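You operate a simulated robot arm through the tools that you are given. There is no shell and no other tool. Be economical: measure what you need, move in short steps, check, and stop when the job is done.

Carry out the task below with a simulated robot arm. There is one attempt and no reset: what you move stays moved.

## Task
Fit insert S in the blue slide and mould one full socket.
Fine: the old insert goes on the bench by the press; use the bare lead on the bench; the mould runs hot, hands off its faces.

The check looks at the end state, three seconds after you hand in, the way a careful person would. Anything else that was tipped, shoved, dropped, spilled or broken makes it a failure.

## Robot
A 6-joint arm with a two-finger parallel gripper, fixed in place. Base frame: the origin is at the foot of the arm, x ahead of it, y to its left, z up. Lengths are in mm, angles in rad, forces in N, time in s.
With the tool pointing down near the work surface it reaches from about 180 to 440 mm from the base axis. Its first joint turns from -1.152 to 1.152 rad. Payload 2.9 kg.
The tool frame sits at the grasp point between the pads (the TCP): z along the fingers, y along the line on which they close. The tips reach 30 mm beyond it. Largest opening 110 mm; finger width 20, thickness 10; the body of the gripper, 48 by 112 mm, starts 55 mm behind the TCP.
Orientation is that of the tool frame in the base frame, as a unit quaternion [w, x, y, z]. With the fingers straight down and closing along the base's y, the tool's x points along the base's -x, its y along +y and its z along -z.

## Interface
- The arm moves only by the tool drive_tool. Its argument "motion" is one flat list of numbers, 6 for each row, row after row: the shift along the tool's x, y, z in mm, then the turn, a rotation vector about the tool's x, y, z in degrees. In form: [x, y, z, rx, ry, rz, x, y, z, rx, ry, rz, ...]. A call has 1 to 8 rows; each row shifts and turns the commanded pose from where the row before left it, along the tool's axes as they then stand. "gripper" is the opening in per cent of the stroke, from 0 (shut) to 100 (fully open), set as the call begins (left out, the last holds). Rows are played at 5 a second. More than 50 mm and 0.15 rad between two rows, or a gripper value outside its range, and nothing of the call is played. Where a pose cannot be reached the arm comes as near as it can. A force on the tool above 80 N (or 10 N above the force at the start of the call, whichever is more), or a blocked arm, ends the call early, and 0.2 s more pass. The fingers move at their own pace (about 108 mm/s each) and stop on an object; they squeeze with about 42 N. The grip force told is the motor's: it shows also when the fingers shut on nothing. Time passes only in rows, and 0.2 s behind the last, so rows that do not move let the fingers close. The reply holds the time, the measured pose of the TCP, the force on the tool along the base axes, the opening and the grip force, in the units named above and with some noise.
- Cameras (640 x 400 px; columns grow to the right, rows downward): "scene" is fixed at [89, 464.9, 1359.9]; the picture's right is [-0.45, -0.89, 0.00], its down [-0.69, 0.35, -0.64] and it looks along [0.57, -0.29, -0.77] (base axes); focal length 221 px, centre (320, 200). "wrist" rides on the gripper at [72, 17, -103] in the tool frame; the picture's right is [-0.23, 0.97, 0.00], its down [-0.76, -0.18, -0.62] and it looks along [-0.61, -0.14, 0.78] (tool axes); focal length 222 px, centre (320, 200). There is no depth. A picture from a camera that has moved, and an enlarged one, comes with that camera's place and axes in the base frame and with its lens.
- grab_frame(camera): a new picture of that camera. No time passes.
- zoom(camera, box): a new picture of the part [left, top, right, bottom] of that camera's present view, enlarged. No time passes.
- hand_in(): hands the job in; it is judged then, once.

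Work in short steps. Places have to be worked out from the pictures, the camera data and where the tool is seen: move nearer, look again, correct. Check each grasp and each placing, and mend what went wrong. You have 120 turns and 84 pictures in all, those below and enlarged ones among them. Open the gripper and draw the arm clear of the work before you hand the job in, unless the task says otherwise.

The tools are called after ">>>" as a command line: name --argument value ..., lists and objects as JSON in quotes. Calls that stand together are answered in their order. drive_tool: Moves the arm, as the interface text tells. Its arguments: {"type":"object","properties":{"motion":{"type":"array","items":{"type":"number"}},"gripper":{"type":"number"}},"required":["motion"]} The other tools are called the same way: grab_frame (camera) takes a picture; zoom (camera, box) takes an enlarged picture of a part of a camera's view; hand_in () hands the job in.

At the start:

```text
clock: 0.0
tcp_pos: [400.8, -165.7, 1121.8]
orientation: [-0.001, 0.0, 1.0, 0.0]
ft_force: [-0.1, 0.1, -0.2]
grip_width: 110.0
grasp_force: 0.1
```

scene: 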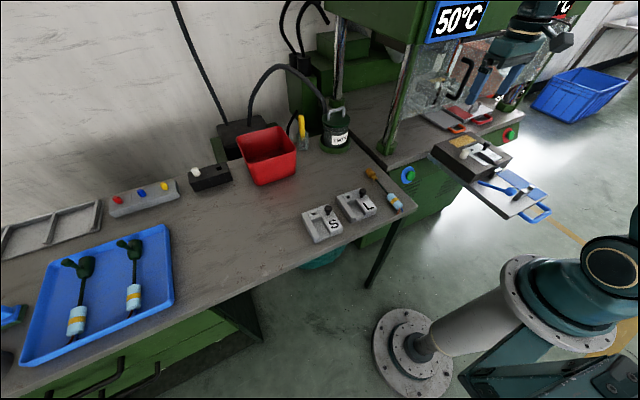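
wrist: 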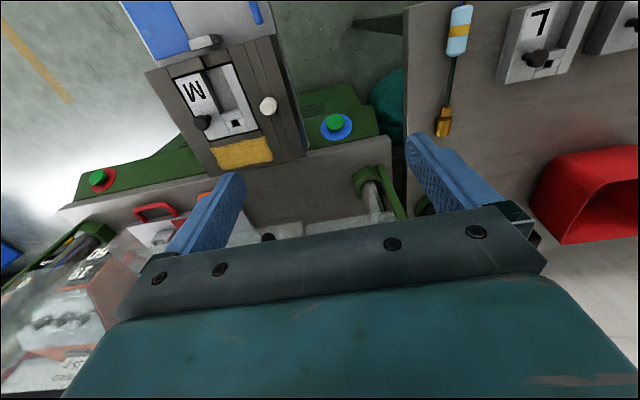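

I start by taking enlarged views of the press, slide, inserts and lead to understand the layout.

>>> zoom --camera "scene" --box '[400, 60, 560, 230]'

>>> zoom --camera "scene" --box '[280, 100, 440, 260]'

>>> zoom --camera "wrist" --box '[80, 0, 400, 200]'

>>> zoom --camera "scene" --box '[0, 120, 240, 380]'

```text
2.35 times, centred on (480, 145) of scene
camera zoom: at [89.0, 464.9, 1359.9], right [-0.45, -0.89, 0.0], down [-0.69, 0.35, -0.64], along [0.57, -0.29, -0.77], focal length 521 px, centre (-56, 329)
```

zoom: 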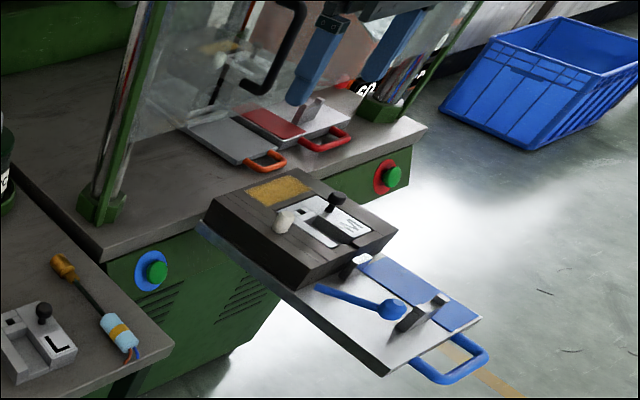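

```text
2.50 times, centred on (360, 180) of scene
camera zoom: at [89.0, 464.9, 1359.9], right [-0.45, -0.89, 0.0], down [-0.69, 0.35, -0.64], along [0.57, -0.29, -0.77], focal length 553 px, centre (220, 250)
```

zoom: 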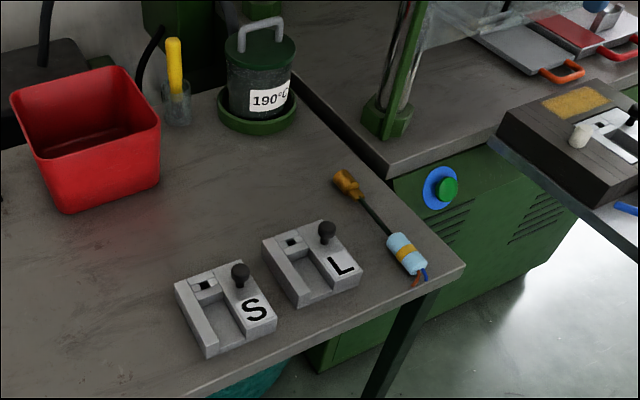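

```text
2.00 times, centred on (240, 100) of wrist
camera zoom: at [328.3, -147.3, 1223.9], right [0.23, 0.97, 0.0], down [0.76, -0.18, 0.62], along [0.61, -0.14, -0.78], focal length 444 px, centre (480, 400)
```

zoom: 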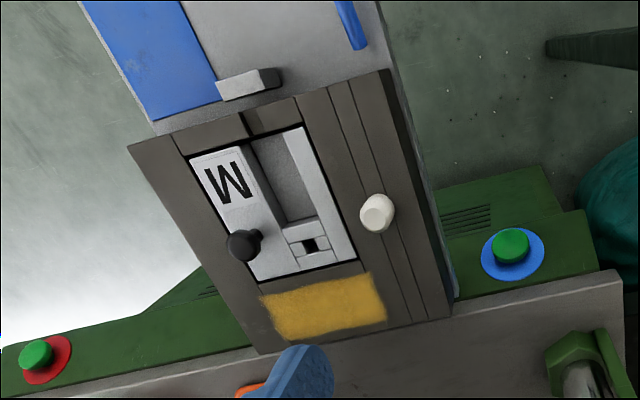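

```text
1.54 times, centred on (120, 250) of scene
camera zoom: at [89.0, 464.9, 1359.9], right [-0.45, -0.89, 0.0], down [-0.69, 0.35, -0.64], along [0.57, -0.29, -0.77], focal length 340 px, centre (628, 123)
```

zoom: 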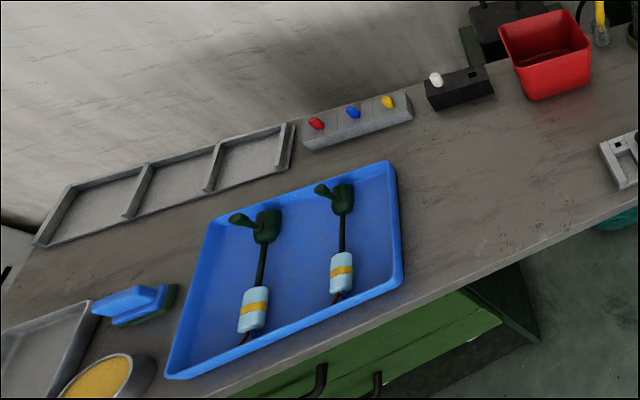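

Triangulating between both cameras puts the bench top near z≈800 and the slide insert near (358,-270,930). I want details of the displays, press and odd fixtures before moving.

>>> zoom --camera "scene" --box '[400, 0, 600, 125]'

>>> zoom --camera "scene" --box '[100, 90, 360, 250]'

>>> zoom --camera "scene" --box '[425, 120, 555, 225]'

```text
3.20 times, centred on (500, 62) of scene
camera zoom: at [89.0, 464.9, 1359.9], right [-0.45, -0.89, 0.0], down [-0.69, 0.35, -0.64], along [0.57, -0.29, -0.77], focal length 708 px, centre (-256, 640)
```

zoom: 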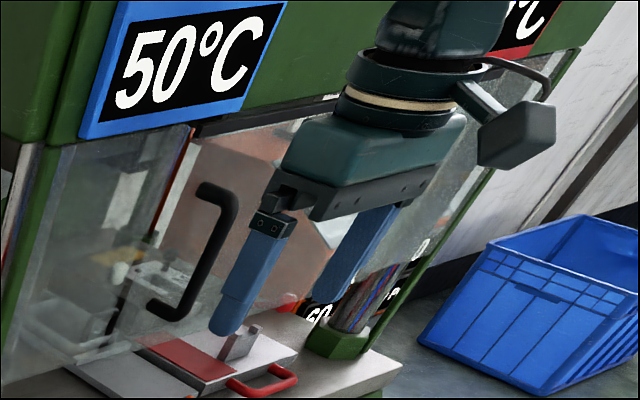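

```text
2.46 times, centred on (230, 170) of scene
camera zoom: at [89.0, 464.9, 1359.9], right [-0.45, -0.89, 0.0], down [-0.69, 0.35, -0.64], along [0.57, -0.29, -0.77], focal length 545 px, centre (542, 274)
```

zoom: 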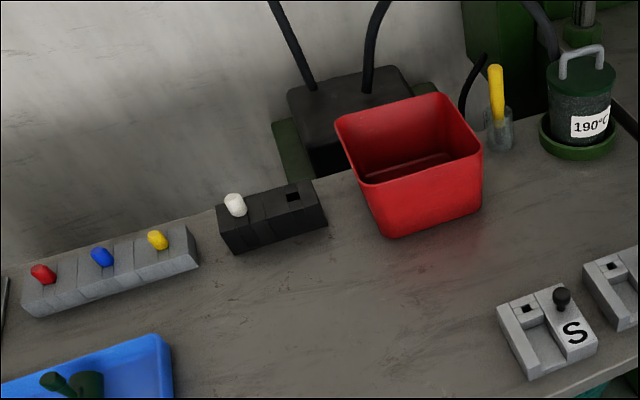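

```text
3.81 times, centred on (490, 172) of scene
camera zoom: at [89.0, 464.9, 1359.9], right [-0.45, -0.89, 0.0], down [-0.69, 0.35, -0.64], along [0.57, -0.29, -0.77], focal length 843 px, centre (-328, 305)
```

zoom: 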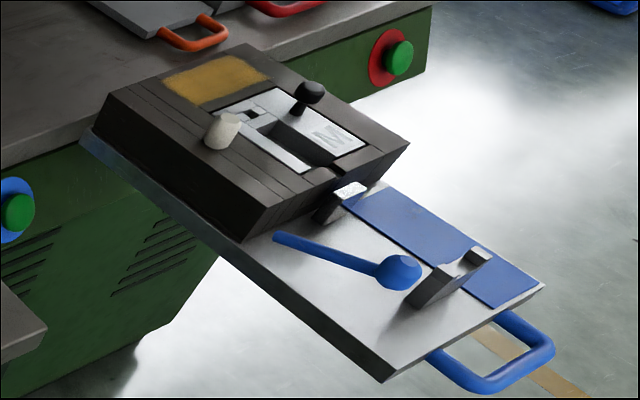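

The slide seems to hold insert M with a black knob, a white plug on its left, and a blue lever on the slide. I move the tool back and over (to about x=230,y=-200, same height) for a closer wrist view.

>>> drive_tool --motion '[43, -9, 0, 0, 0, 0, 43, -9, 0, 0, 0, 0, 43, -9, 0, 0, 0, 0, 43, -9, 0, 0, 0, 0]'

>>> grab_frame --camera "wrist"

```text
clock: 1.0
tcp_pos: [227.3, -200.9, 1119.8]
orientation: [-0.001, 0.0, 1.0, 0.001]
ft_force: [0.6, 1.3, -0.3]
grip_width: 110.2
grasp_force: 0.1
```

```text
74 pictures are left
camera wrist: at [155.3, -183.1, 1223.1], right [0.23, 0.97, 0.0], down [0.76, -0.18, 0.62], along [0.61, -0.14, -0.78], focal length 222 px, centre (320, 200)
```

wrist: 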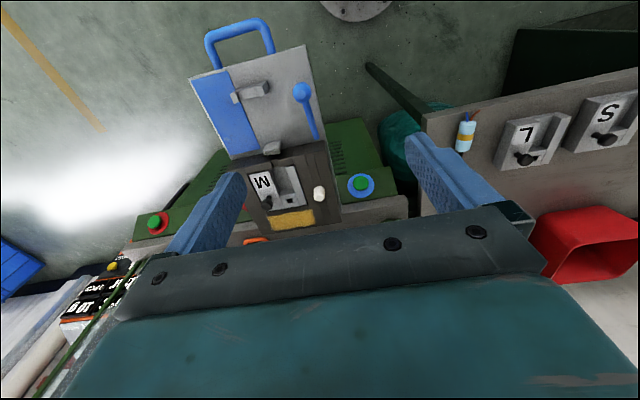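

>>> zoom --camera "wrist" --box '[180, 10, 380, 240]'

>>> zoom --camera "wrist" --box '[220, 130, 380, 240]'

```text
1.74 times, centred on (280, 125) of wrist
camera zoom: at [155.3, -183.1, 1223.1], right [0.23, 0.97, 0.0], down [0.76, -0.18, 0.62], along [0.61, -0.14, -0.78], focal length 386 px, centre (390, 330)
```

zoom: 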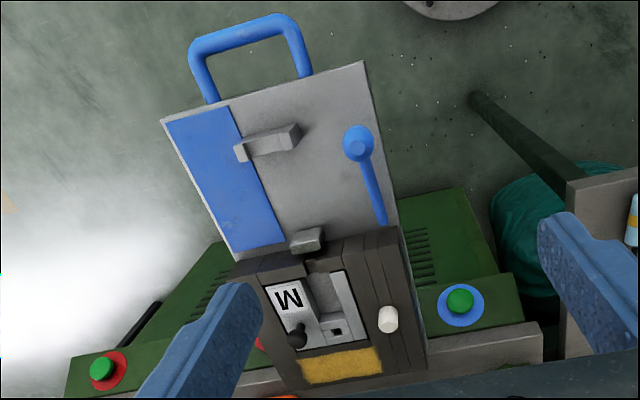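

```text
3.64 times, centred on (300, 185) of wrist
camera zoom: at [155.3, -183.1, 1223.1], right [0.23, 0.97, 0.0], down [0.76, -0.18, 0.62], along [0.61, -0.14, -0.78], focal length 808 px, centre (393, 254)
```

zoom: 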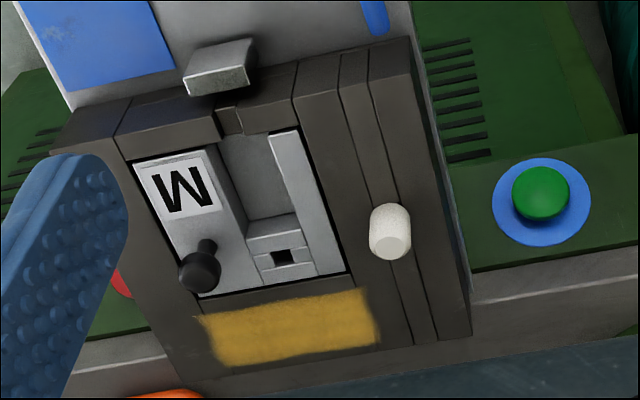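

Next I look at the bench side; I move in steps to about (260,150,1090), staying well above everything.

>>> drive_tool --motion '[0, 48, 0, 0, 0, 0, 0, 48, 0, 0, 0, 0, 0, 48, 0, 0, 0, 0, 0, 48, 0, 0, 0, 0, 0, 48, 0, 0, 0, 0, 0, 48, 0, 0, 0, 0, -20, 48, 0, 0, 0, 0]'

>>> grab_frame --camera "wrist"

```text
refused: row 7 steps farther than a row can; nothing moved
```

```text
71 pictures are left
camera wrist: at [155.3, -183.1, 1223.1], right [0.23, 0.97, 0.0], down [0.76, -0.18, 0.62], along [0.61, -0.14, -0.78], focal length 222 px, centre (320, 200)
```

wrist: 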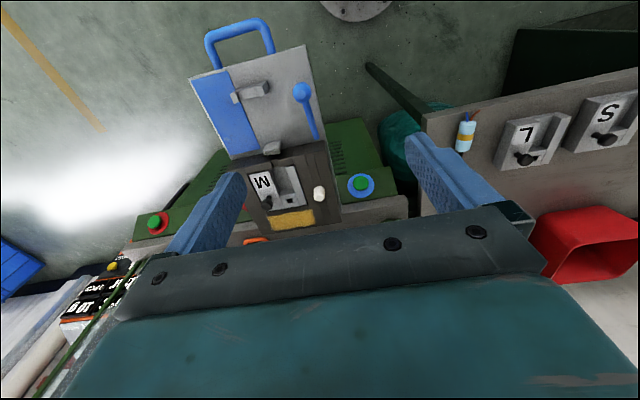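

The last row was slightly over 50 mm, so nothing moved. I repeat with legal steps.

>>> drive_tool --motion '[0, 48, 0, 0, 0, 0, 0, 48, 0, 0, 0, 0, 0, 48, 0, 0, 0, 0, 0, 48, 0, 0, 0, 0, 0, 48, 0, 0, 0, 0, 0, 48, 0, 0, 0, 0, 0, 48, 0, 0, 0, 0]'

>>> grab_frame --camera "wrist"

```text
clock: 2.6
tcp_pos: [228.7, 134.7, 1119.3]
orientation: [0.0, 0.001, 1.0, 0.0]
ft_force: [0.3, 0.4, 0.1]
grip_width: 110.1
grasp_force: 0.1
```

```text
70 pictures are left
camera wrist: at [157.0, 153.6, 1222.7], right [0.23, 0.97, 0.0], down [0.76, -0.18, 0.62], along [0.61, -0.14, -0.78], focal length 222 px, centre (320, 200)
```

wrist: 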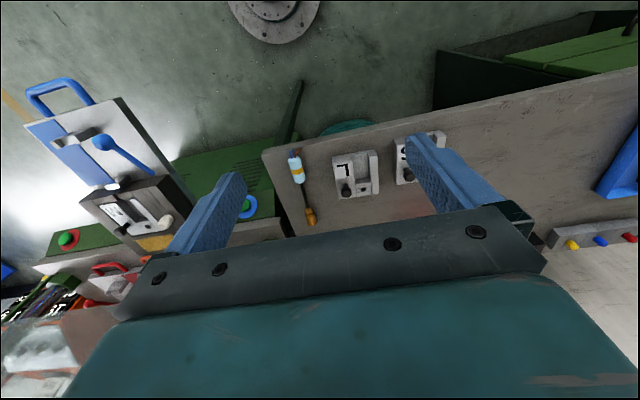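

Bench with L and S is ahead of me at about x≈420–430, y≈160/290. I move down and closer for a sharper view.

>>> drive_tool --motion '[-10, 20, 40, 0, 0, 0, -10, 20, 40, 0, 0, 0, -10, 20, 40, 0, 0, 0]'

>>> grab_frame --camera "wrist"

```text
clock: 3.4
tcp_pos: [258.3, 194.8, 998.4]
orientation: [0.0, 0.0, 1.0, -0.001]
ft_force: [1.0, 0.6, 0.1]
grip_width: 109.6
grasp_force: 0.0
```

```text
69 pictures are left
camera wrist: at [186.0, 214.2, 1102.6], right [0.23, 0.97, 0.0], down [0.76, -0.18, 0.62], along [0.61, -0.14, -0.78], focal length 222 px, centre (320, 200)
```

wrist: 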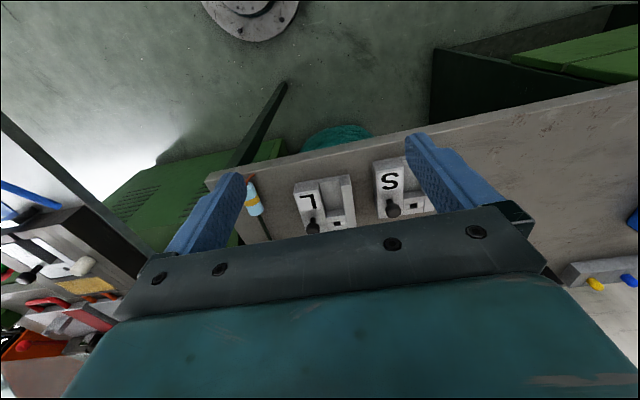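

>>> zoom --camera "wrist" --box '[230, 140, 440, 250]'

>>> zoom --camera "wrist" --box '[0, 170, 160, 270]'

```text
3.05 times, centred on (335, 195) of wrist
camera zoom: at [186.0, 214.2, 1102.6], right [0.23, 0.97, 0.0], down [0.76, -0.18, 0.62], along [0.61, -0.14, -0.78], focal length 677 px, centre (274, 215)
```

zoom: 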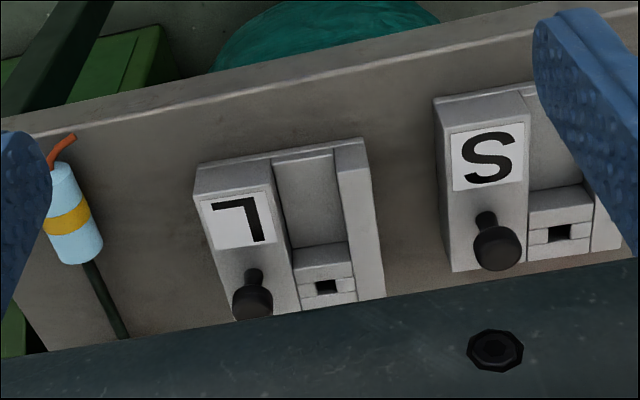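

```text
4.00 times, centred on (80, 220) of wrist
camera zoom: at [186.0, 214.2, 1102.6], right [0.23, 0.97, 0.0], down [0.76, -0.18, 0.62], along [0.61, -0.14, -0.78], focal length 888 px, centre (1280, 120)
```

zoom: 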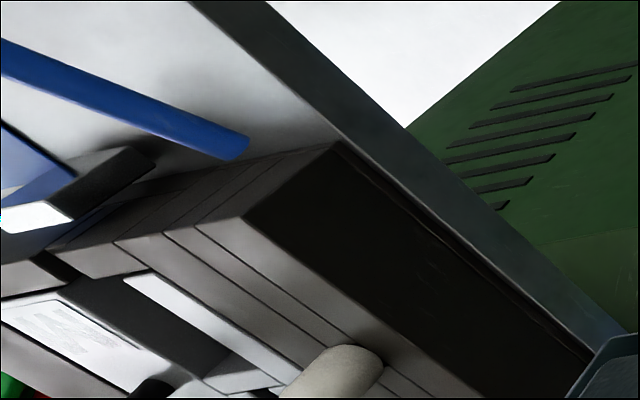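

>>> zoom --camera "scene" --box '[180, 140, 250, 195]'

>>> zoom --camera "scene" --box '[50, 220, 190, 345]'

```text
7.27 times, centred on (215, 168) of scene
camera zoom: at [89.0, 464.9, 1359.9], right [-0.45, -0.89, 0.0], down [-0.69, 0.35, -0.64], along [0.57, -0.29, -0.77], focal length 1609 px, centre (1084, 436)
```

zoom: 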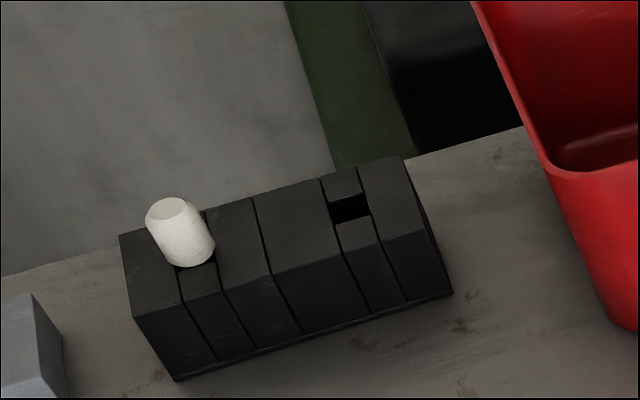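

```text
3.20 times, centred on (120, 282) of scene
camera zoom: at [89.0, 464.9, 1359.9], right [-0.45, -0.89, 0.0], down [-0.69, 0.35, -0.64], along [0.57, -0.29, -0.77], focal length 708 px, centre (960, -64)
```

zoom: 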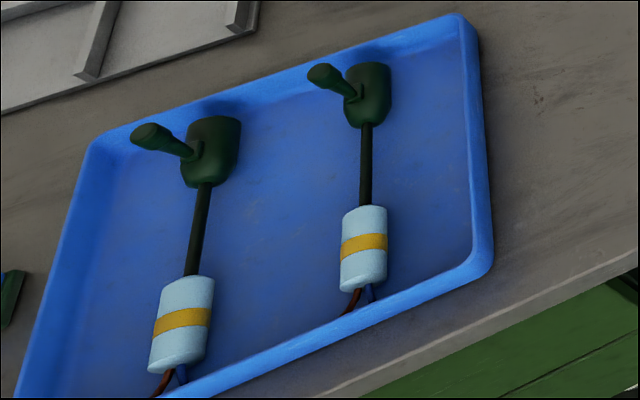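

The arm is now out of the way of the press in the scene view, so I look there.

>>> grab_frame --camera "scene"

>>> zoom --camera "scene" --box '[400, 0, 580, 130]'

```text
64 pictures are left
```

scene: 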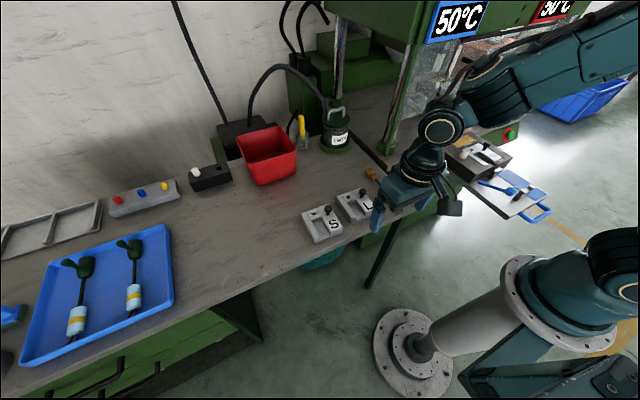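

```text
3.08 times, centred on (490, 65) of scene
camera zoom: at [89.0, 464.9, 1359.9], right [-0.45, -0.89, 0.0], down [-0.69, 0.35, -0.64], along [0.57, -0.29, -0.77], focal length 681 px, centre (-203, 615)
```

zoom: 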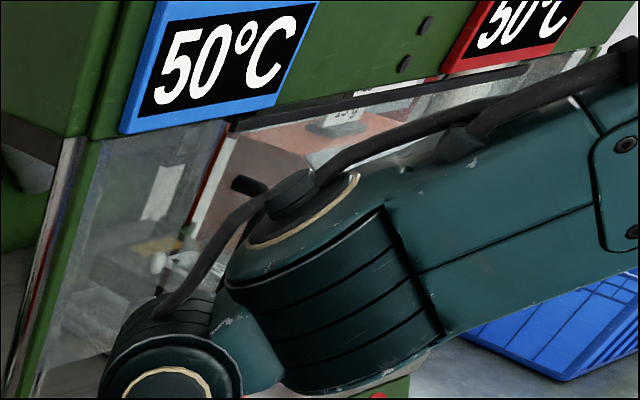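

I go back over the slide at lower height to inspect it and free the scene camera's line to the press.

>>> drive_tool --motion '[0, -48, 0, 0, 0, 0, 0, -48, 0, 0, 0, 0, 0, -48, 0, 0, 0, 0, 5, -48, 0, 0, 0, 0, 10, -48, 0, 0, 0, 0, 10, -48, 0, 0, 0, 0, 10, -48, 0, 0, 0, 0, 15, -44, 0, 0, 0, 0]'

>>> zoom --camera "wrist" --box '[180, 10, 460, 230]'

>>> zoom --camera "scene" --box '[400, 40, 540, 130]'

```text
clock: 5.2
tcp_pos: [207.4, -187.5, 1000.4]
orientation: [0.0, -0.001, 1.0, 0.001]
ft_force: [0.2, -0.5, 0.0]
grip_width: 110.2
grasp_force: 0.0
```

```text
1.82 times, centred on (320, 120) of wrist
camera zoom: at [134.9, -168.5, 1102.9], right [0.23, 0.97, 0.0], down [0.76, -0.18, 0.62], along [0.61, -0.14, -0.78], focal length 404 px, centre (320, 346)
```

zoom: 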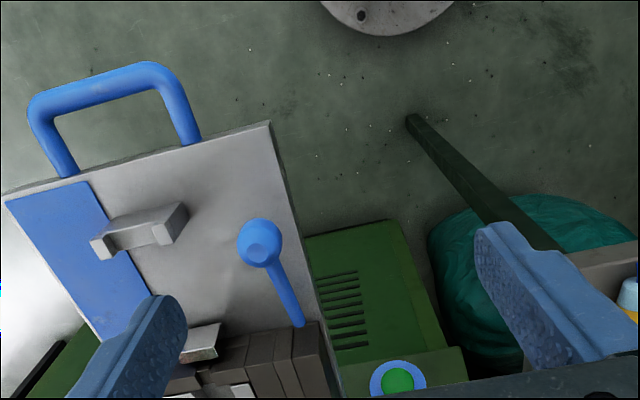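

```text
4.44 times, centred on (470, 85) of scene
camera zoom: at [89.0, 464.9, 1359.9], right [-0.45, -0.89, 0.0], down [-0.69, 0.35, -0.64], along [0.57, -0.29, -0.77], focal length 983 px, centre (-347, 711)
```

zoom: 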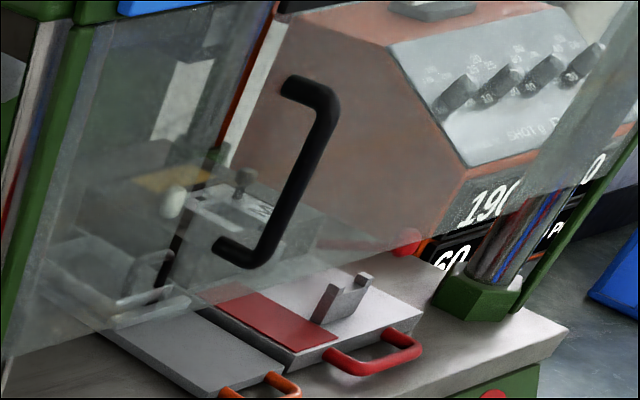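

There is a control panel at the right of the press with dials and displays. I tilt the tool forward to read it.

>>> drive_tool --motion '[0, 0, -30, 0, -8, 0, 0, 0, -30, 0, -8, 0, 0, 0, -30, 0, -8, 0, 0, 0, -30, 0, -8, 0, 0, 0, -10, 0, -8, 0, 0, 0, 0, 8, 0, 0, 0, 0, 0, 8, 0, 0]'

>>> grab_frame --camera "wrist"

```text
clock: 6.8
tcp_pos: [248.9, -152.4, 1118.6]
orientation: [0.339, 0.049, 0.93, -0.132]
ft_force: [-0.1, -0.3, 0.0]
grip_width: 109.9
grasp_force: 0.1
out of reach, approached as far as the arm can: row 3, 4, 5
```

```text
60 pictures are left
camera wrist: at [132.1, -106.0, 1145.3], right [0.35, 0.94, -0.06], down [0.17, 0.0, 0.99], along [0.92, -0.35, -0.15], focal length 222 px, centre (320, 200)
```

wrist: 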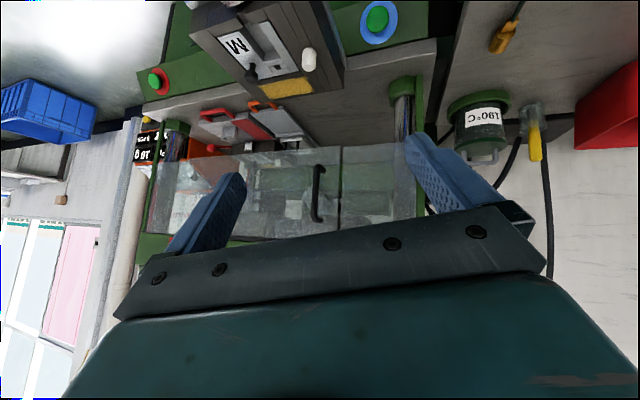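

>>> zoom --camera "wrist" --box '[120, 90, 330, 230]'

>>> zoom --camera "wrist" --box '[170, 0, 410, 120]'

```text
2.86 times, centred on (225, 160) of wrist
camera zoom: at [132.1, -106.0, 1145.3], right [0.35, 0.94, -0.06], down [0.17, 0.0, 0.99], along [0.92, -0.35, -0.15], focal length 635 px, centre (591, 314)
```

zoom: 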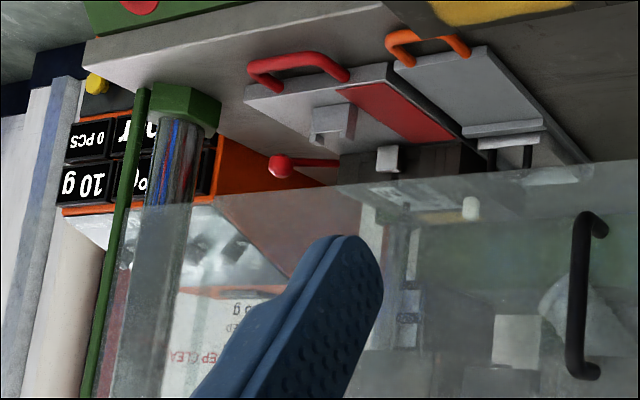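

```text
2.67 times, centred on (290, 60) of wrist
camera zoom: at [132.1, -106.0, 1145.3], right [0.35, 0.94, -0.06], down [0.17, 0.0, 0.99], along [0.92, -0.35, -0.15], focal length 592 px, centre (400, 573)
```

zoom: 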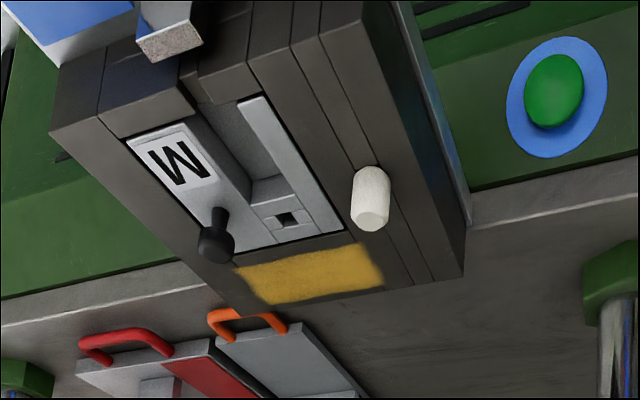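

>>> zoom --camera "wrist" --box '[125, 110, 215, 170]'

>>> zoom --camera "wrist" --box '[140, 160, 220, 230]'

>>> zoom --camera "scene" --box '[480, 30, 560, 110]'

```text
6.67 times, centred on (170, 140) of wrist
camera zoom: at [132.1, -106.0, 1145.3], right [0.35, 0.94, -0.06], down [0.17, 0.0, 0.99], along [0.92, -0.35, -0.15], focal length 1481 px, centre (1320, 600)
```

zoom: 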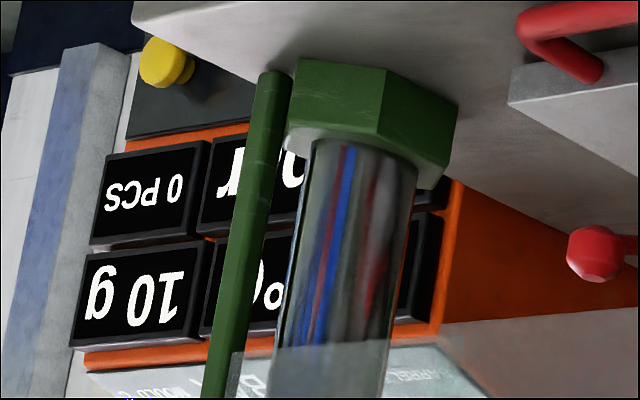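

```text
5.71 times, centred on (180, 195) of wrist
camera zoom: at [132.1, -106.0, 1145.3], right [0.35, 0.94, -0.06], down [0.17, 0.0, 0.99], along [0.92, -0.35, -0.15], focal length 1269 px, centre (1120, 229)
```

zoom: 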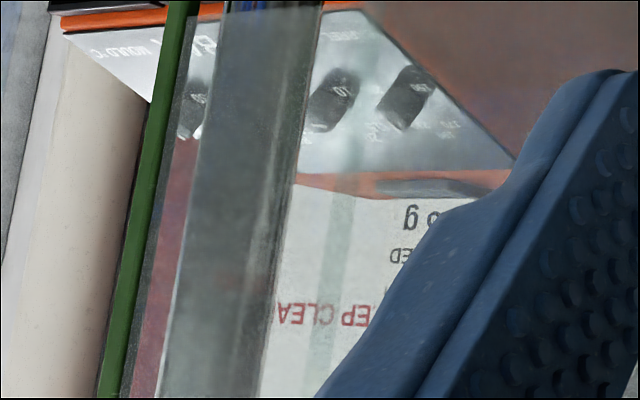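

```text
5.00 times, centred on (520, 70) of scene
camera zoom: at [89.0, 464.9, 1359.9], right [-0.45, -0.89, 0.0], down [-0.69, 0.35, -0.64], along [0.57, -0.29, -0.77], focal length 1106 px, centre (-680, 850)
```

zoom: 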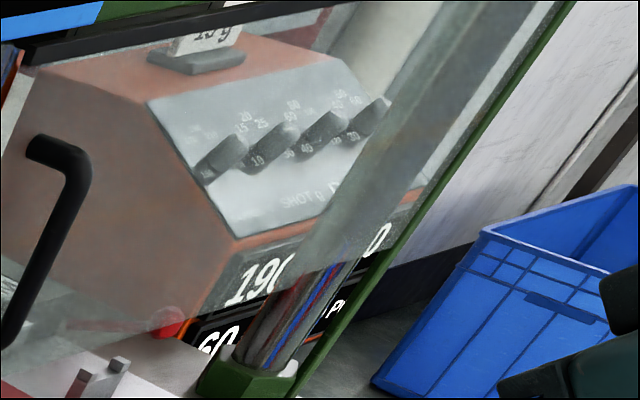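

The panel (shot 10 g, 190 °C, 60 bar) is far out of reach (~1.1 m), so it is only information. I undo the tilt and look at the slide from close up.

>>> drive_tool --motion '[0, 0, 0, -8, 0, 0, 0, 0, 0, -8, 0, 0, 0, 0, 0, 0, 8, 0, 0, 0, 0, 0, 8, 0, 0, 0, 0, 0, 8, 0, 0, 0, 0, 0, 8, 0, 0, 0, 0, 0, 8, 0]'

```text
clock: 8.4
tcp_pos: [248.3, -151.5, 1119.3]
orientation: [-0.001, 0.0, 1.0, 0.0]
ft_force: [0.4, 0.1, -0.7]
grip_width: 110.1
grasp_force: 0.0
```

>>> drive_tool --motion '[-30, -28, 20, 0, 0, 0, -30, -28, 20, 0, 0, 0, -30, -28, 30, 0, 0, 0]'

>>> zoom --camera "wrist" --box '[150, 0, 450, 220]'

```text
refused: row 3 steps farther than a row can; nothing moved
```

```text
1.82 times, centred on (300, 110) of wrist
camera zoom: at [176.7, -133.3, 1222.5], right [0.23, 0.97, 0.0], down [0.76, -0.18, 0.62], along [0.61, -0.14, -0.78], focal length 404 px, centre (356, 364)
```

zoom: 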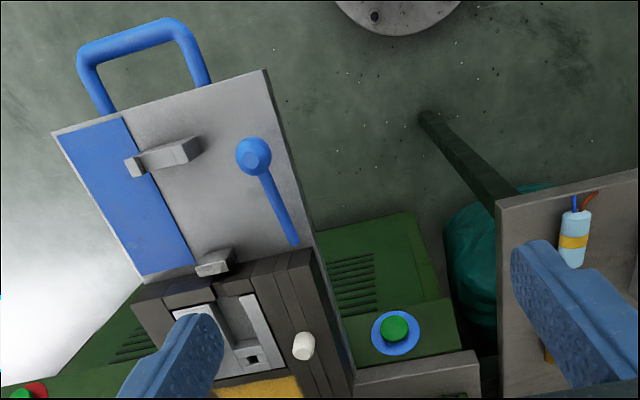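

Refused for step length; I repeat with shorter rows and will check before picturing.

>>> drive_tool --motion '[-23, -21, 19, 0, 0, 0, -23, -21, 19, 0, 0, 0, -23, -21, 19, 0, 0, 0, -23, -21, 19, 0, 0, 0]'

>>> zoom --camera "wrist" --box '[150, 0, 450, 220]'

```text
clock: 9.4
tcp_pos: [340.5, -235.8, 1044.2]
orientation: [0.0, 0.0, 1.0, 0.0]
ft_force: [0.0, -0.4, 1.1]
grip_width: 110.0
grasp_force: 0.0
```

```text
1.82 times, centred on (300, 110) of wrist
camera zoom: at [267.5, -218.0, 1147.1], right [0.23, 0.97, 0.0], down [0.76, -0.18, 0.62], along [0.61, -0.14, -0.78], focal length 404 px, centre (356, 364)
```

zoom: 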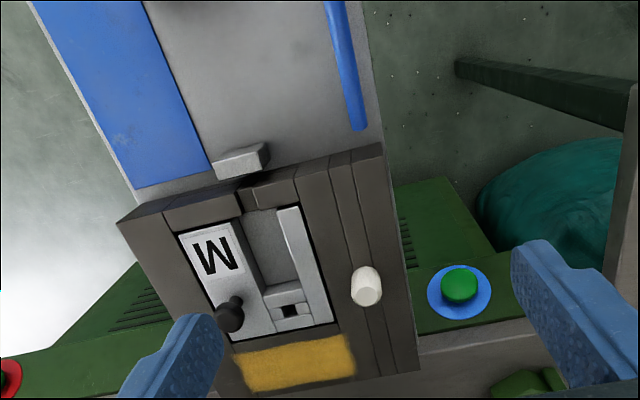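

Knob of insert M triangulates well to about (402,-348,889). I test whether the arm reaches above it vertically (z≈1000).

>>> drive_tool --motion '[-20, -37, 15, 0, 0, 0, -20, -37, 15, 0, 0, 0, -20, -37, 14, 0, 0, 0]'

>>> grab_frame --camera "wrist"

```text
clock: 10.2
tcp_pos: [399.4, -349.1, 999.2]
orientation: [0.0, 0.0, 1.0, 0.0]
ft_force: [-0.4, 0.0, 0.3]
grip_width: 109.9
grasp_force: 0.0
```

```text
52 pictures are left
camera wrist: at [327.0, -330.7, 1102.7], right [0.23, 0.97, 0.0], down [0.76, -0.18, 0.62], along [0.61, -0.14, -0.78], focal length 222 px, centre (320, 200)
```

wrist: 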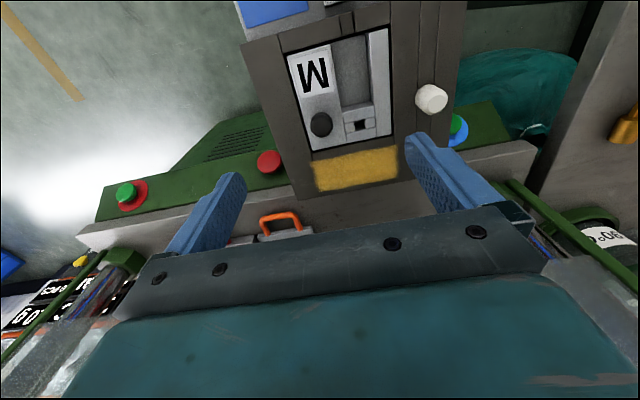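

Reach is fine. The insert appears axis-aligned, about 96×88 mm, with the knob on the -y side. I narrow the gripper to ~66 mm and descend to z=935 for a refined look.

>>> drive_tool --motion '[-1, 0, 30, 0, 0, 0, 0, 1, 35, 0, 0, 0]' --gripper 60

>>> grab_frame --camera "wrist"

>>> zoom --camera "scene" --box '[430, 90, 550, 190]'

```text
clock: 10.8
tcp_pos: [399.8, -344.7, 934.7]
orientation: [0.0, 0.0, 1.0, 0.0]
ft_force: [-0.3, 0.0, -0.3]
grip_width: 66.1
grasp_force: 0.0
```

```text
51 pictures are left
camera wrist: at [328.3, -327.1, 1037.2], right [0.23, 0.97, 0.0], down [0.76, -0.18, 0.62], along [0.61, -0.14, -0.78], focal length 222 px, centre (320, 200)
```

wrist: 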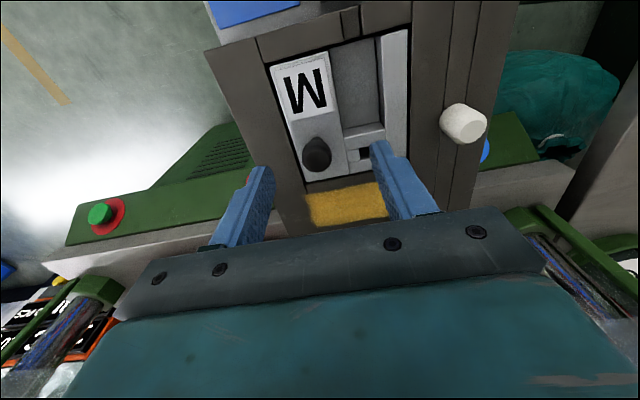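

```text
4.00 times, centred on (490, 140) of scene
camera zoom: at [89.0, 464.9, 1359.9], right [-0.45, -0.89, 0.0], down [-0.69, 0.35, -0.64], along [0.57, -0.29, -0.77], focal length 885 px, centre (-360, 440)
```

zoom: 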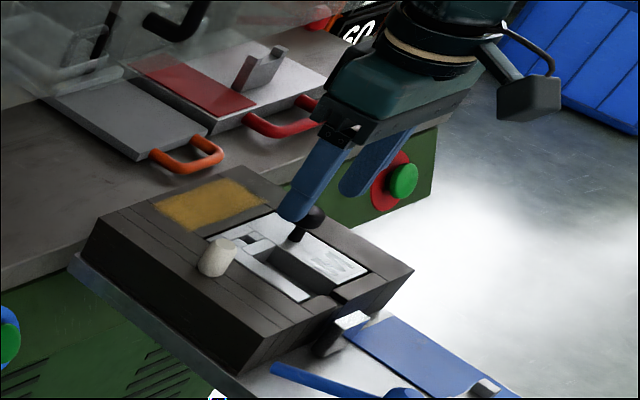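

Knob ball centre is about (404,-347,887) with the insert top near z≈862. I align (+4 x, -2.5 y), descend to TCP z≈902 in small steps, fingers straddling the knob.

>>> drive_tool --motion '[-4, -2.5, 8, 0, 0, 0, 0, 0, 10, 0, 0, 0, 0, 0, 8, 0, 0, 0, 0, 0, 6, 0, 0, 0]'

>>> grab_frame --camera "wrist"

>>> zoom --camera "scene" --box '[450, 110, 530, 170]'

```text
clock: 11.8
tcp_pos: [405.5, -348.0, 901.9]
orientation: [-0.001, -0.001, 1.0, -0.001]
ft_force: [0.3, 0.1, 0.1]
grip_width: 65.8
grasp_force: 0.2
```

```text
49 pictures are left
camera wrist: at [332.6, -329.5, 1004.9], right [0.23, 0.97, 0.0], down [0.76, -0.18, 0.62], along [0.61, -0.14, -0.78], focal length 222 px, centre (320, 200)
```

wrist: 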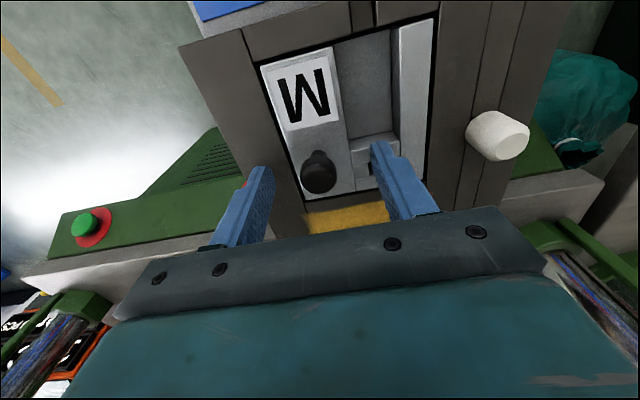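

```text
6.67 times, centred on (490, 140) of scene
camera zoom: at [89.0, 464.9, 1359.9], right [-0.45, -0.89, 0.0], down [-0.69, 0.35, -0.64], along [0.57, -0.29, -0.77], focal length 1475 px, centre (-813, 600)
```

zoom: 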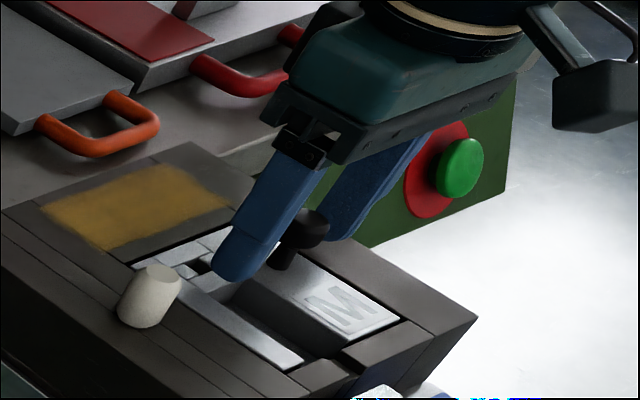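

Fingers straddle the knob's mushroom head, tips lower than the head and clear of the insert. I close on it.

>>> drive_tool --motion '[0, 0, 0, 0, 0, 0, 0, 0, 0, 0, 0, 0, 0, 0, 0, 0, 0, 0]' --gripper 0

```text
clock: 12.6
tcp_pos: [405.2, -348.0, 902.7]
orientation: [0.0, 0.0, 1.0, 0.0]
ft_force: [0.5, -0.6, 0.5]
grip_width: 21.1
grasp_force: 41.7
```

Gripped at 21 mm. I lift 8 mm to see whether M is free or locked.

>>> drive_tool --motion '[0, 0, -2, 0, 0, 0, 0, 0, -3, 0, 0, 0, 0, 0, -3, 0, 0, 0, 0, 0, 0, 0, 0, 0]'

>>> grab_frame --camera "wrist"

```text
clock: 13.6
tcp_pos: [405.5, -348.0, 909.7]
orientation: [0.001, 0.0, 1.0, 0.001]
ft_force: [-0.3, 0.7, -5.7]
grip_width: 21.1
grasp_force: 41.7
```

```text
47 pictures are left
camera wrist: at [333.4, -330.1, 1012.6], right [0.23, 0.97, 0.0], down [0.76, -0.18, 0.62], along [0.61, -0.14, -0.78], focal length 222 px, centre (320, 200)
```

wrist: 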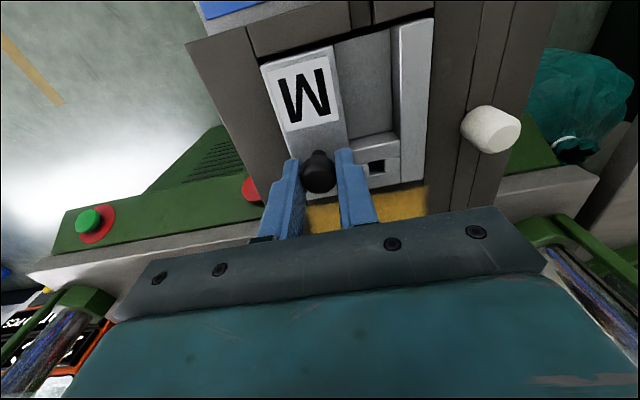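

M is free (about 0.58 kg in hand). Seated TCP was (405.3,-348,902.7) – I'll reuse that for S. I lift it straight out to z≈1000 and check.

>>> drive_tool --motion '[0, 0, -10, 0, 0, 0, 0, 0, -15, 0, 0, 0, 0, 0, -20, 0, 0, 0, 0, 0, -25, 0, 0, 0, 0, 0, -30, 0, 0, 0]'

>>> zoom --camera "scene" --box '[420, 70, 560, 200]'

```text
clock: 14.8
tcp_pos: [404.7, -348.7, 1010.1]
orientation: [0.0, -0.001, 1.0, 0.0]
ft_force: [-0.6, 0.8, 0.1]
grip_width: 0.0
grasp_force: 37.5
```

```text
3.08 times, centred on (490, 135) of scene
camera zoom: at [89.0, 464.9, 1359.9], right [-0.45, -0.89, 0.0], down [-0.69, 0.35, -0.64], along [0.57, -0.29, -0.77], focal length 681 px, centre (-203, 400)
```

zoom: 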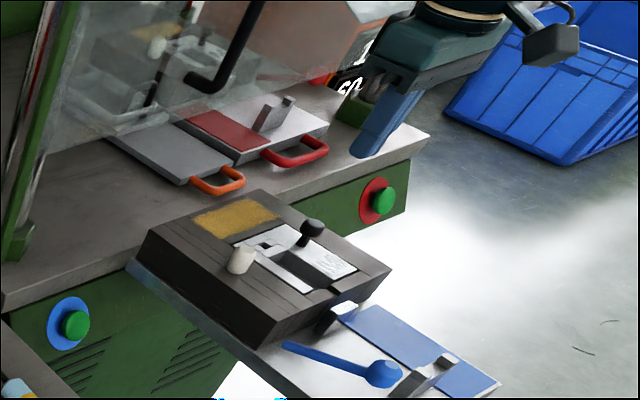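

The grip slipped off and M dropped back into its pocket. I open, and look closely at how M sits before another try.

>>> drive_tool --motion '[0, 0, 0, 0, 0, 0, 0, 0, 0, 0, 0, 0]' --gripper 60

>>> zoom --camera "wrist" --box '[220, 0, 480, 190]'

>>> zoom --camera "scene" --box '[445, 125, 515, 180]'

```text
clock: 15.4
tcp_pos: [405.6, -350.2, 1009.1]
orientation: [0.0, 0.001, 1.0, -0.001]
ft_force: [-0.4, 0.3, -0.2]
grip_width: 65.8
grasp_force: 0.1
```

```text
2.11 times, centred on (350, 95) of wrist
camera zoom: at [333.1, -332.0, 1112.5], right [0.23, 0.97, 0.0], down [0.76, -0.18, 0.62], along [0.61, -0.14, -0.78], focal length 468 px, centre (257, 421)
```

zoom: 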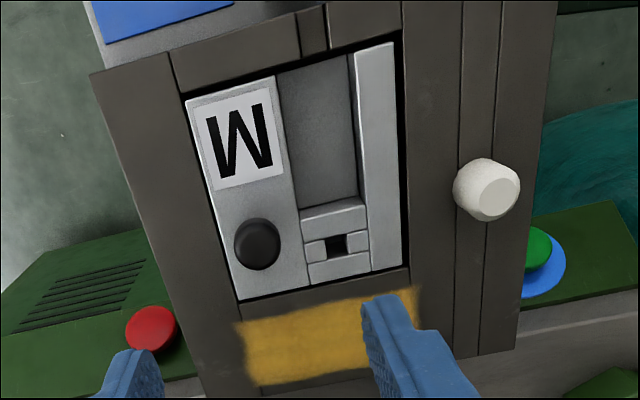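

```text
7.27 times, centred on (480, 152) of scene
camera zoom: at [89.0, 464.9, 1359.9], right [-0.45, -0.89, 0.0], down [-0.69, 0.35, -0.64], along [0.57, -0.29, -0.77], focal length 1609 px, centre (-844, 546)
```

zoom: 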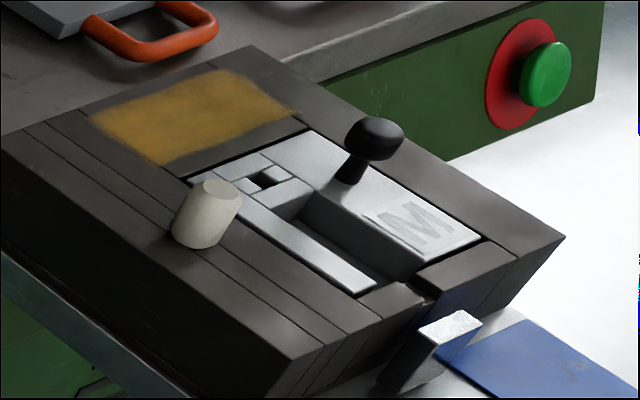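

M sits level and undamaged in its pocket. My grip was near the tips and the lift was brisk; I regrasp ~6 mm lower, centred (403.5,-348), and will lift slowly.

>>> drive_tool --motion '[2, 2, 40, 0, 0, 0, 0, 0, 40, 0, 0, 0, 0, 0, 24, 0, 0, 0, 0, 0, 5, 0, 0, 0, 0, 0, 3, 0, 0, 0, 0, 0, 0, 0, 0, 0]'

```text
clock: 16.8
tcp_pos: [404.0, -346.4, 898.6]
orientation: [0.0, 0.0, 1.0, 0.0]
ft_force: [-0.8, -0.3, 0.0]
grip_width: 65.9
grasp_force: 0.1
```

>>> drive_tool --motion '[0, -1, 2, 0, 0, 0, 0, 0, 1.5, 0, 0, 0]'

>>> zoom --camera "scene" --box '[450, 110, 530, 170]'

```text
clock: 17.4
tcp_pos: [404.6, -348.7, 898.5]
orientation: [0.002, 0.0, 1.0, -0.002]
ft_force: [-3.4, 2.8, 33.3]
grip_width: 67.7
grasp_force: 1.5
```

```text
6.67 times, centred on (490, 140) of scene
camera zoom: at [88.5, 465.3, 1359.8], right [-0.45, -0.89, 0.0], down [-0.69, 0.35, -0.64], along [0.57, -0.29, -0.77], focal length 1475 px, centre (-813, 600)
```

zoom: 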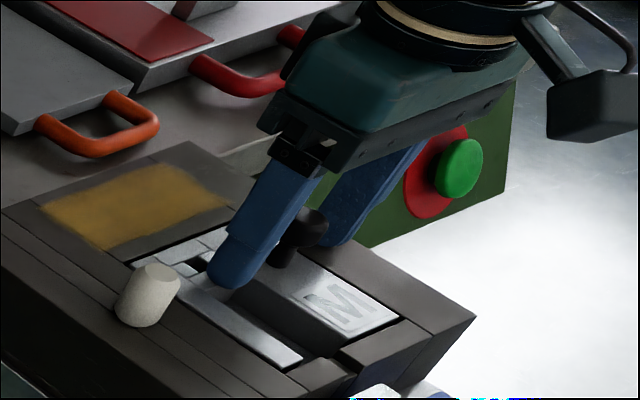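

I touched something with the tips at z≈868 (33 N), so I back off at once to TCP z≈900.5 and narrow the fingers, then close.

>>> drive_tool --motion '[0, 0, -5, 0, 0, 0, 0, 0, 0, 0, 0, 0]'

>>> drive_tool --motion '[0, 0, 0, 0, 0, 0, 0, 0, 0, 0, 0, 0, 0, 0, 0, 0, 0, 0]' --gripper 0

```text
clock: 18.0
tcp_pos: [402.1, -346.4, 898.2]
orientation: [-0.001, 0.001, 1.0, 0.001]
ft_force: [2.7, -0.7, 2.8]
grip_width: 66.0
grasp_force: 0.1
```

```text
clock: 18.8
tcp_pos: [402.9, -347.0, 898.4]
orientation: [-0.001, 0.0, 1.0, 0.001]
ft_force: [0.1, -0.4, 0.2]
grip_width: 21.2
grasp_force: 42.0
```

Gripped again without residual force. Slow lift, 2 mm per row.

>>> drive_tool --motion '[0, 0, -1, 0, 0, 0, 0, 0, -2, 0, 0, 0, 0, 0, -2, 0, 0, 0, 0, 0, -2, 0, 0, 0, 0, 0, -2, 0, 0, 0, 0, 0, -2, 0, 0, 0, 0, 0, -2, 0, 0, 0, 0, 0, -2, 0, 0, 0]'

```text
clock: 20.6
tcp_pos: [402.7, -348.1, 914.8]
orientation: [0.0, -0.001, 1.0, -0.001]
ft_force: [0.2, 0.1, -5.6]
grip_width: 21.3
grasp_force: 42.0
```

>>> drive_tool --motion '[0, 0, -3, 0, 0, 0, 0, 0, -3, 0, 0, 0, 0, 0, -3, 0, 0, 0, 0, 0, -3, 0, 0, 0, 0, 0, -3, 0, 0, 0, 0, 0, -3, 0, 0, 0, 0, 0, -3, 0, 0, 0, 0, 0, -3, 0, 0, 0]'

>>> grab_frame --camera "wrist"

```text
clock: 22.4
tcp_pos: [402.7, -347.3, 938.8]
orientation: [0.0, 0.0, 1.0, 0.0]
ft_force: [-0.6, 0.4, -5.9]
grip_width: 20.9
grasp_force: 42.3
```

```text
42 pictures are left
camera wrist: at [330.7, -329.3, 1041.7], right [0.23, 0.97, 0.0], down [0.76, -0.18, 0.62], along [0.61, -0.14, -0.78], focal length 222 px, centre (320, 200)
```

wrist: 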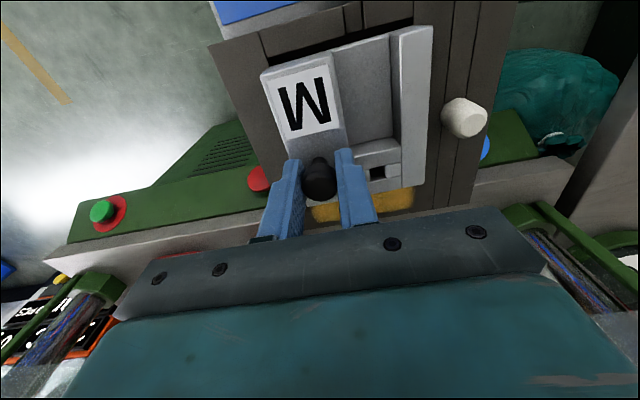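

Held well, 40 mm up. I continue up gently to z≈985.

>>> drive_tool --motion '[0, 0, -4, 0, 0, 0, 0, 0, -5, 0, 0, 0, 0, 0, -6, 0, 0, 0, 0, 0, -7, 0, 0, 0, 0, 0, -7, 0, 0, 0, 0, 0, -7, 0, 0, 0, 0, 0, -6, 0, 0, 0, 0, 0, -3, 0, 0, 0]'

>>> drive_tool --motion '[0, 4, 0, 0, 0, 0, 0, 8, 0, 0, 0, 0, 0, 12, 0, 0, 0, 0, 0, 16, 0, 0, 0, 0, 0, 18, 0, 0, 0, 0, 0, 18, 0, 0, 0, 0, 0, 18, 0, 0, 0, 0, 0, 14, 0, 0, 0, 0]'

```text
clock: 24.2
tcp_pos: [403.2, -348.2, 983.8]
orientation: [0.0, 0.0, 1.0, 0.0]
ft_force: [0.1, 0.2, -3.6]
grip_width: 21.2
grasp_force: 42.0
```

```text
clock: 26.0
tcp_pos: [403.4, -240.2, 982.7]
orientation: [0.0, 0.0, 1.0, 0.001]
ft_force: [0.3, -0.5, -4.9]
grip_width: 20.9
grasp_force: 42.2
```

Still held. I continue toward the bench.

>>> drive_tool --motion '[-4, 10, 0, 0, 0, 0, -6, 16, 0, 0, 0, 0, -8, 20, 0, 0, 0, 0, -8, 22, 0, 0, 0, 0, -8, 22, 0, 0, 0, 0, -8, 22, 0, 0, 0, 0, -7, 20, 0, 0, 0, 0, -5, 14, 0, 0, 0, 0]'

>>> drive_tool --motion '[-5, 12, 0, 0, 0, 0, -8, 20, 0, 0, 0, 0, -10, 24, 0, 0, 0, 0, -11, 26, 0, 0, 0, 0, -11, 26, 0, 0, 0, 0, -11, 26, 0, 0, 0, 0, -10, 22, 0, 0, 0, 0, -5, 14, 0, 0, 0, 0]'

```text
clock: 27.8
tcp_pos: [457.2, -93.9, 983.3]
orientation: [0.0, 0.0, 1.0, 0.0]
ft_force: [0.3, -0.3, -4.9]
grip_width: 20.8
grasp_force: 41.9
```

```text
clock: 29.6
tcp_pos: [529.5, 75.5, 981.6]
orientation: [-0.001, 0.0, 1.0, 0.0]
ft_force: [0.6, 0.2, -4.4]
grip_width: 21.1
grasp_force: 42.1
```

>>> drive_tool --motion '[-2, 6, 0, 0, 0, 0, -3, 12, 0, 0, 0, 0, -5, 16, 0, 0, 0, 0, -5, 17, 0, 0, 0, 0, -5, 16, 0, 0, 0, 0, -4, 13, 0, 0, 0, 0, -2, 7, 0, 0, 0, 0, 0, 3, 0, 0, 0, 0]'

>>> grab_frame --camera "scene"

>>> grab_frame --camera "wrist"

```text
clock: 31.4
tcp_pos: [554.1, 167.4, 983.7]
orientation: [0.0, 0.0, 1.0, 0.0]
ft_force: [-0.2, 0.0, -5.4]
grip_width: 21.1
grasp_force: 41.7
```

```text
41 pictures are left
```

scene: 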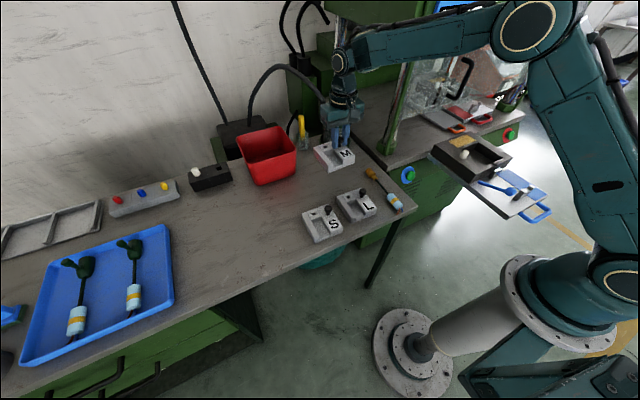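

```text
40 pictures are left
camera wrist: at [482.1, 184.7, 1086.2], right [0.23, 0.97, 0.0], down [0.76, -0.18, 0.62], along [0.61, -0.14, -0.78], focal length 222 px, centre (320, 200)
```

wrist: 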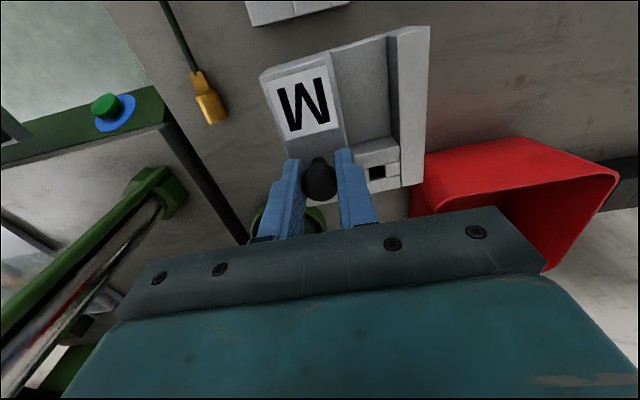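

The spot is clear: L, lead, pot and bin are all well away from M's footprint. I lower gently to z≈885.

>>> drive_tool --motion '[0, 0, 5, 0, 0, 0, 0, 0, 10, 0, 0, 0, 0, 0, 15, 0, 0, 0, 0, 0, 16, 0, 0, 0, 0, 0, 16, 0, 0, 0, 0, 0, 16, 0, 0, 0, 0, 0, 12, 0, 0, 0, 0, 0, 6, 0, 0, 0]'

>>> zoom --camera "scene" --box '[290, 100, 430, 230]'

```text
clock: 33.2
tcp_pos: [554.7, 166.5, 888.2]
orientation: [0.0, -0.001, 1.0, 0.0]
ft_force: [0.3, 0.2, -6.1]
grip_width: 21.0
grasp_force: 42.2
```

```text
3.08 times, centred on (360, 165) of scene
camera zoom: at [89.1, 464.9, 1359.9], right [-0.45, -0.89, 0.0], down [-0.69, 0.35, -0.64], along [0.57, -0.29, -0.77], focal length 681 px, centre (197, 308)
```

zoom: 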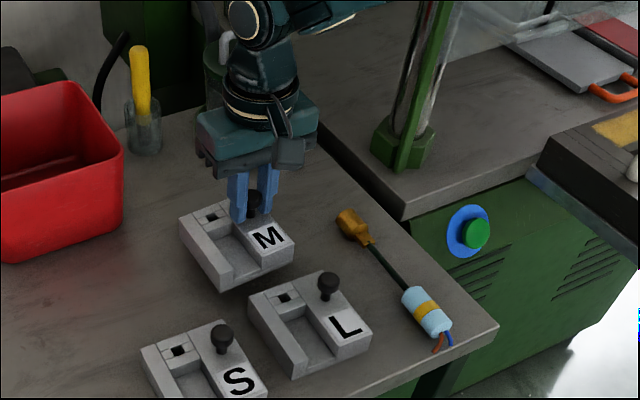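

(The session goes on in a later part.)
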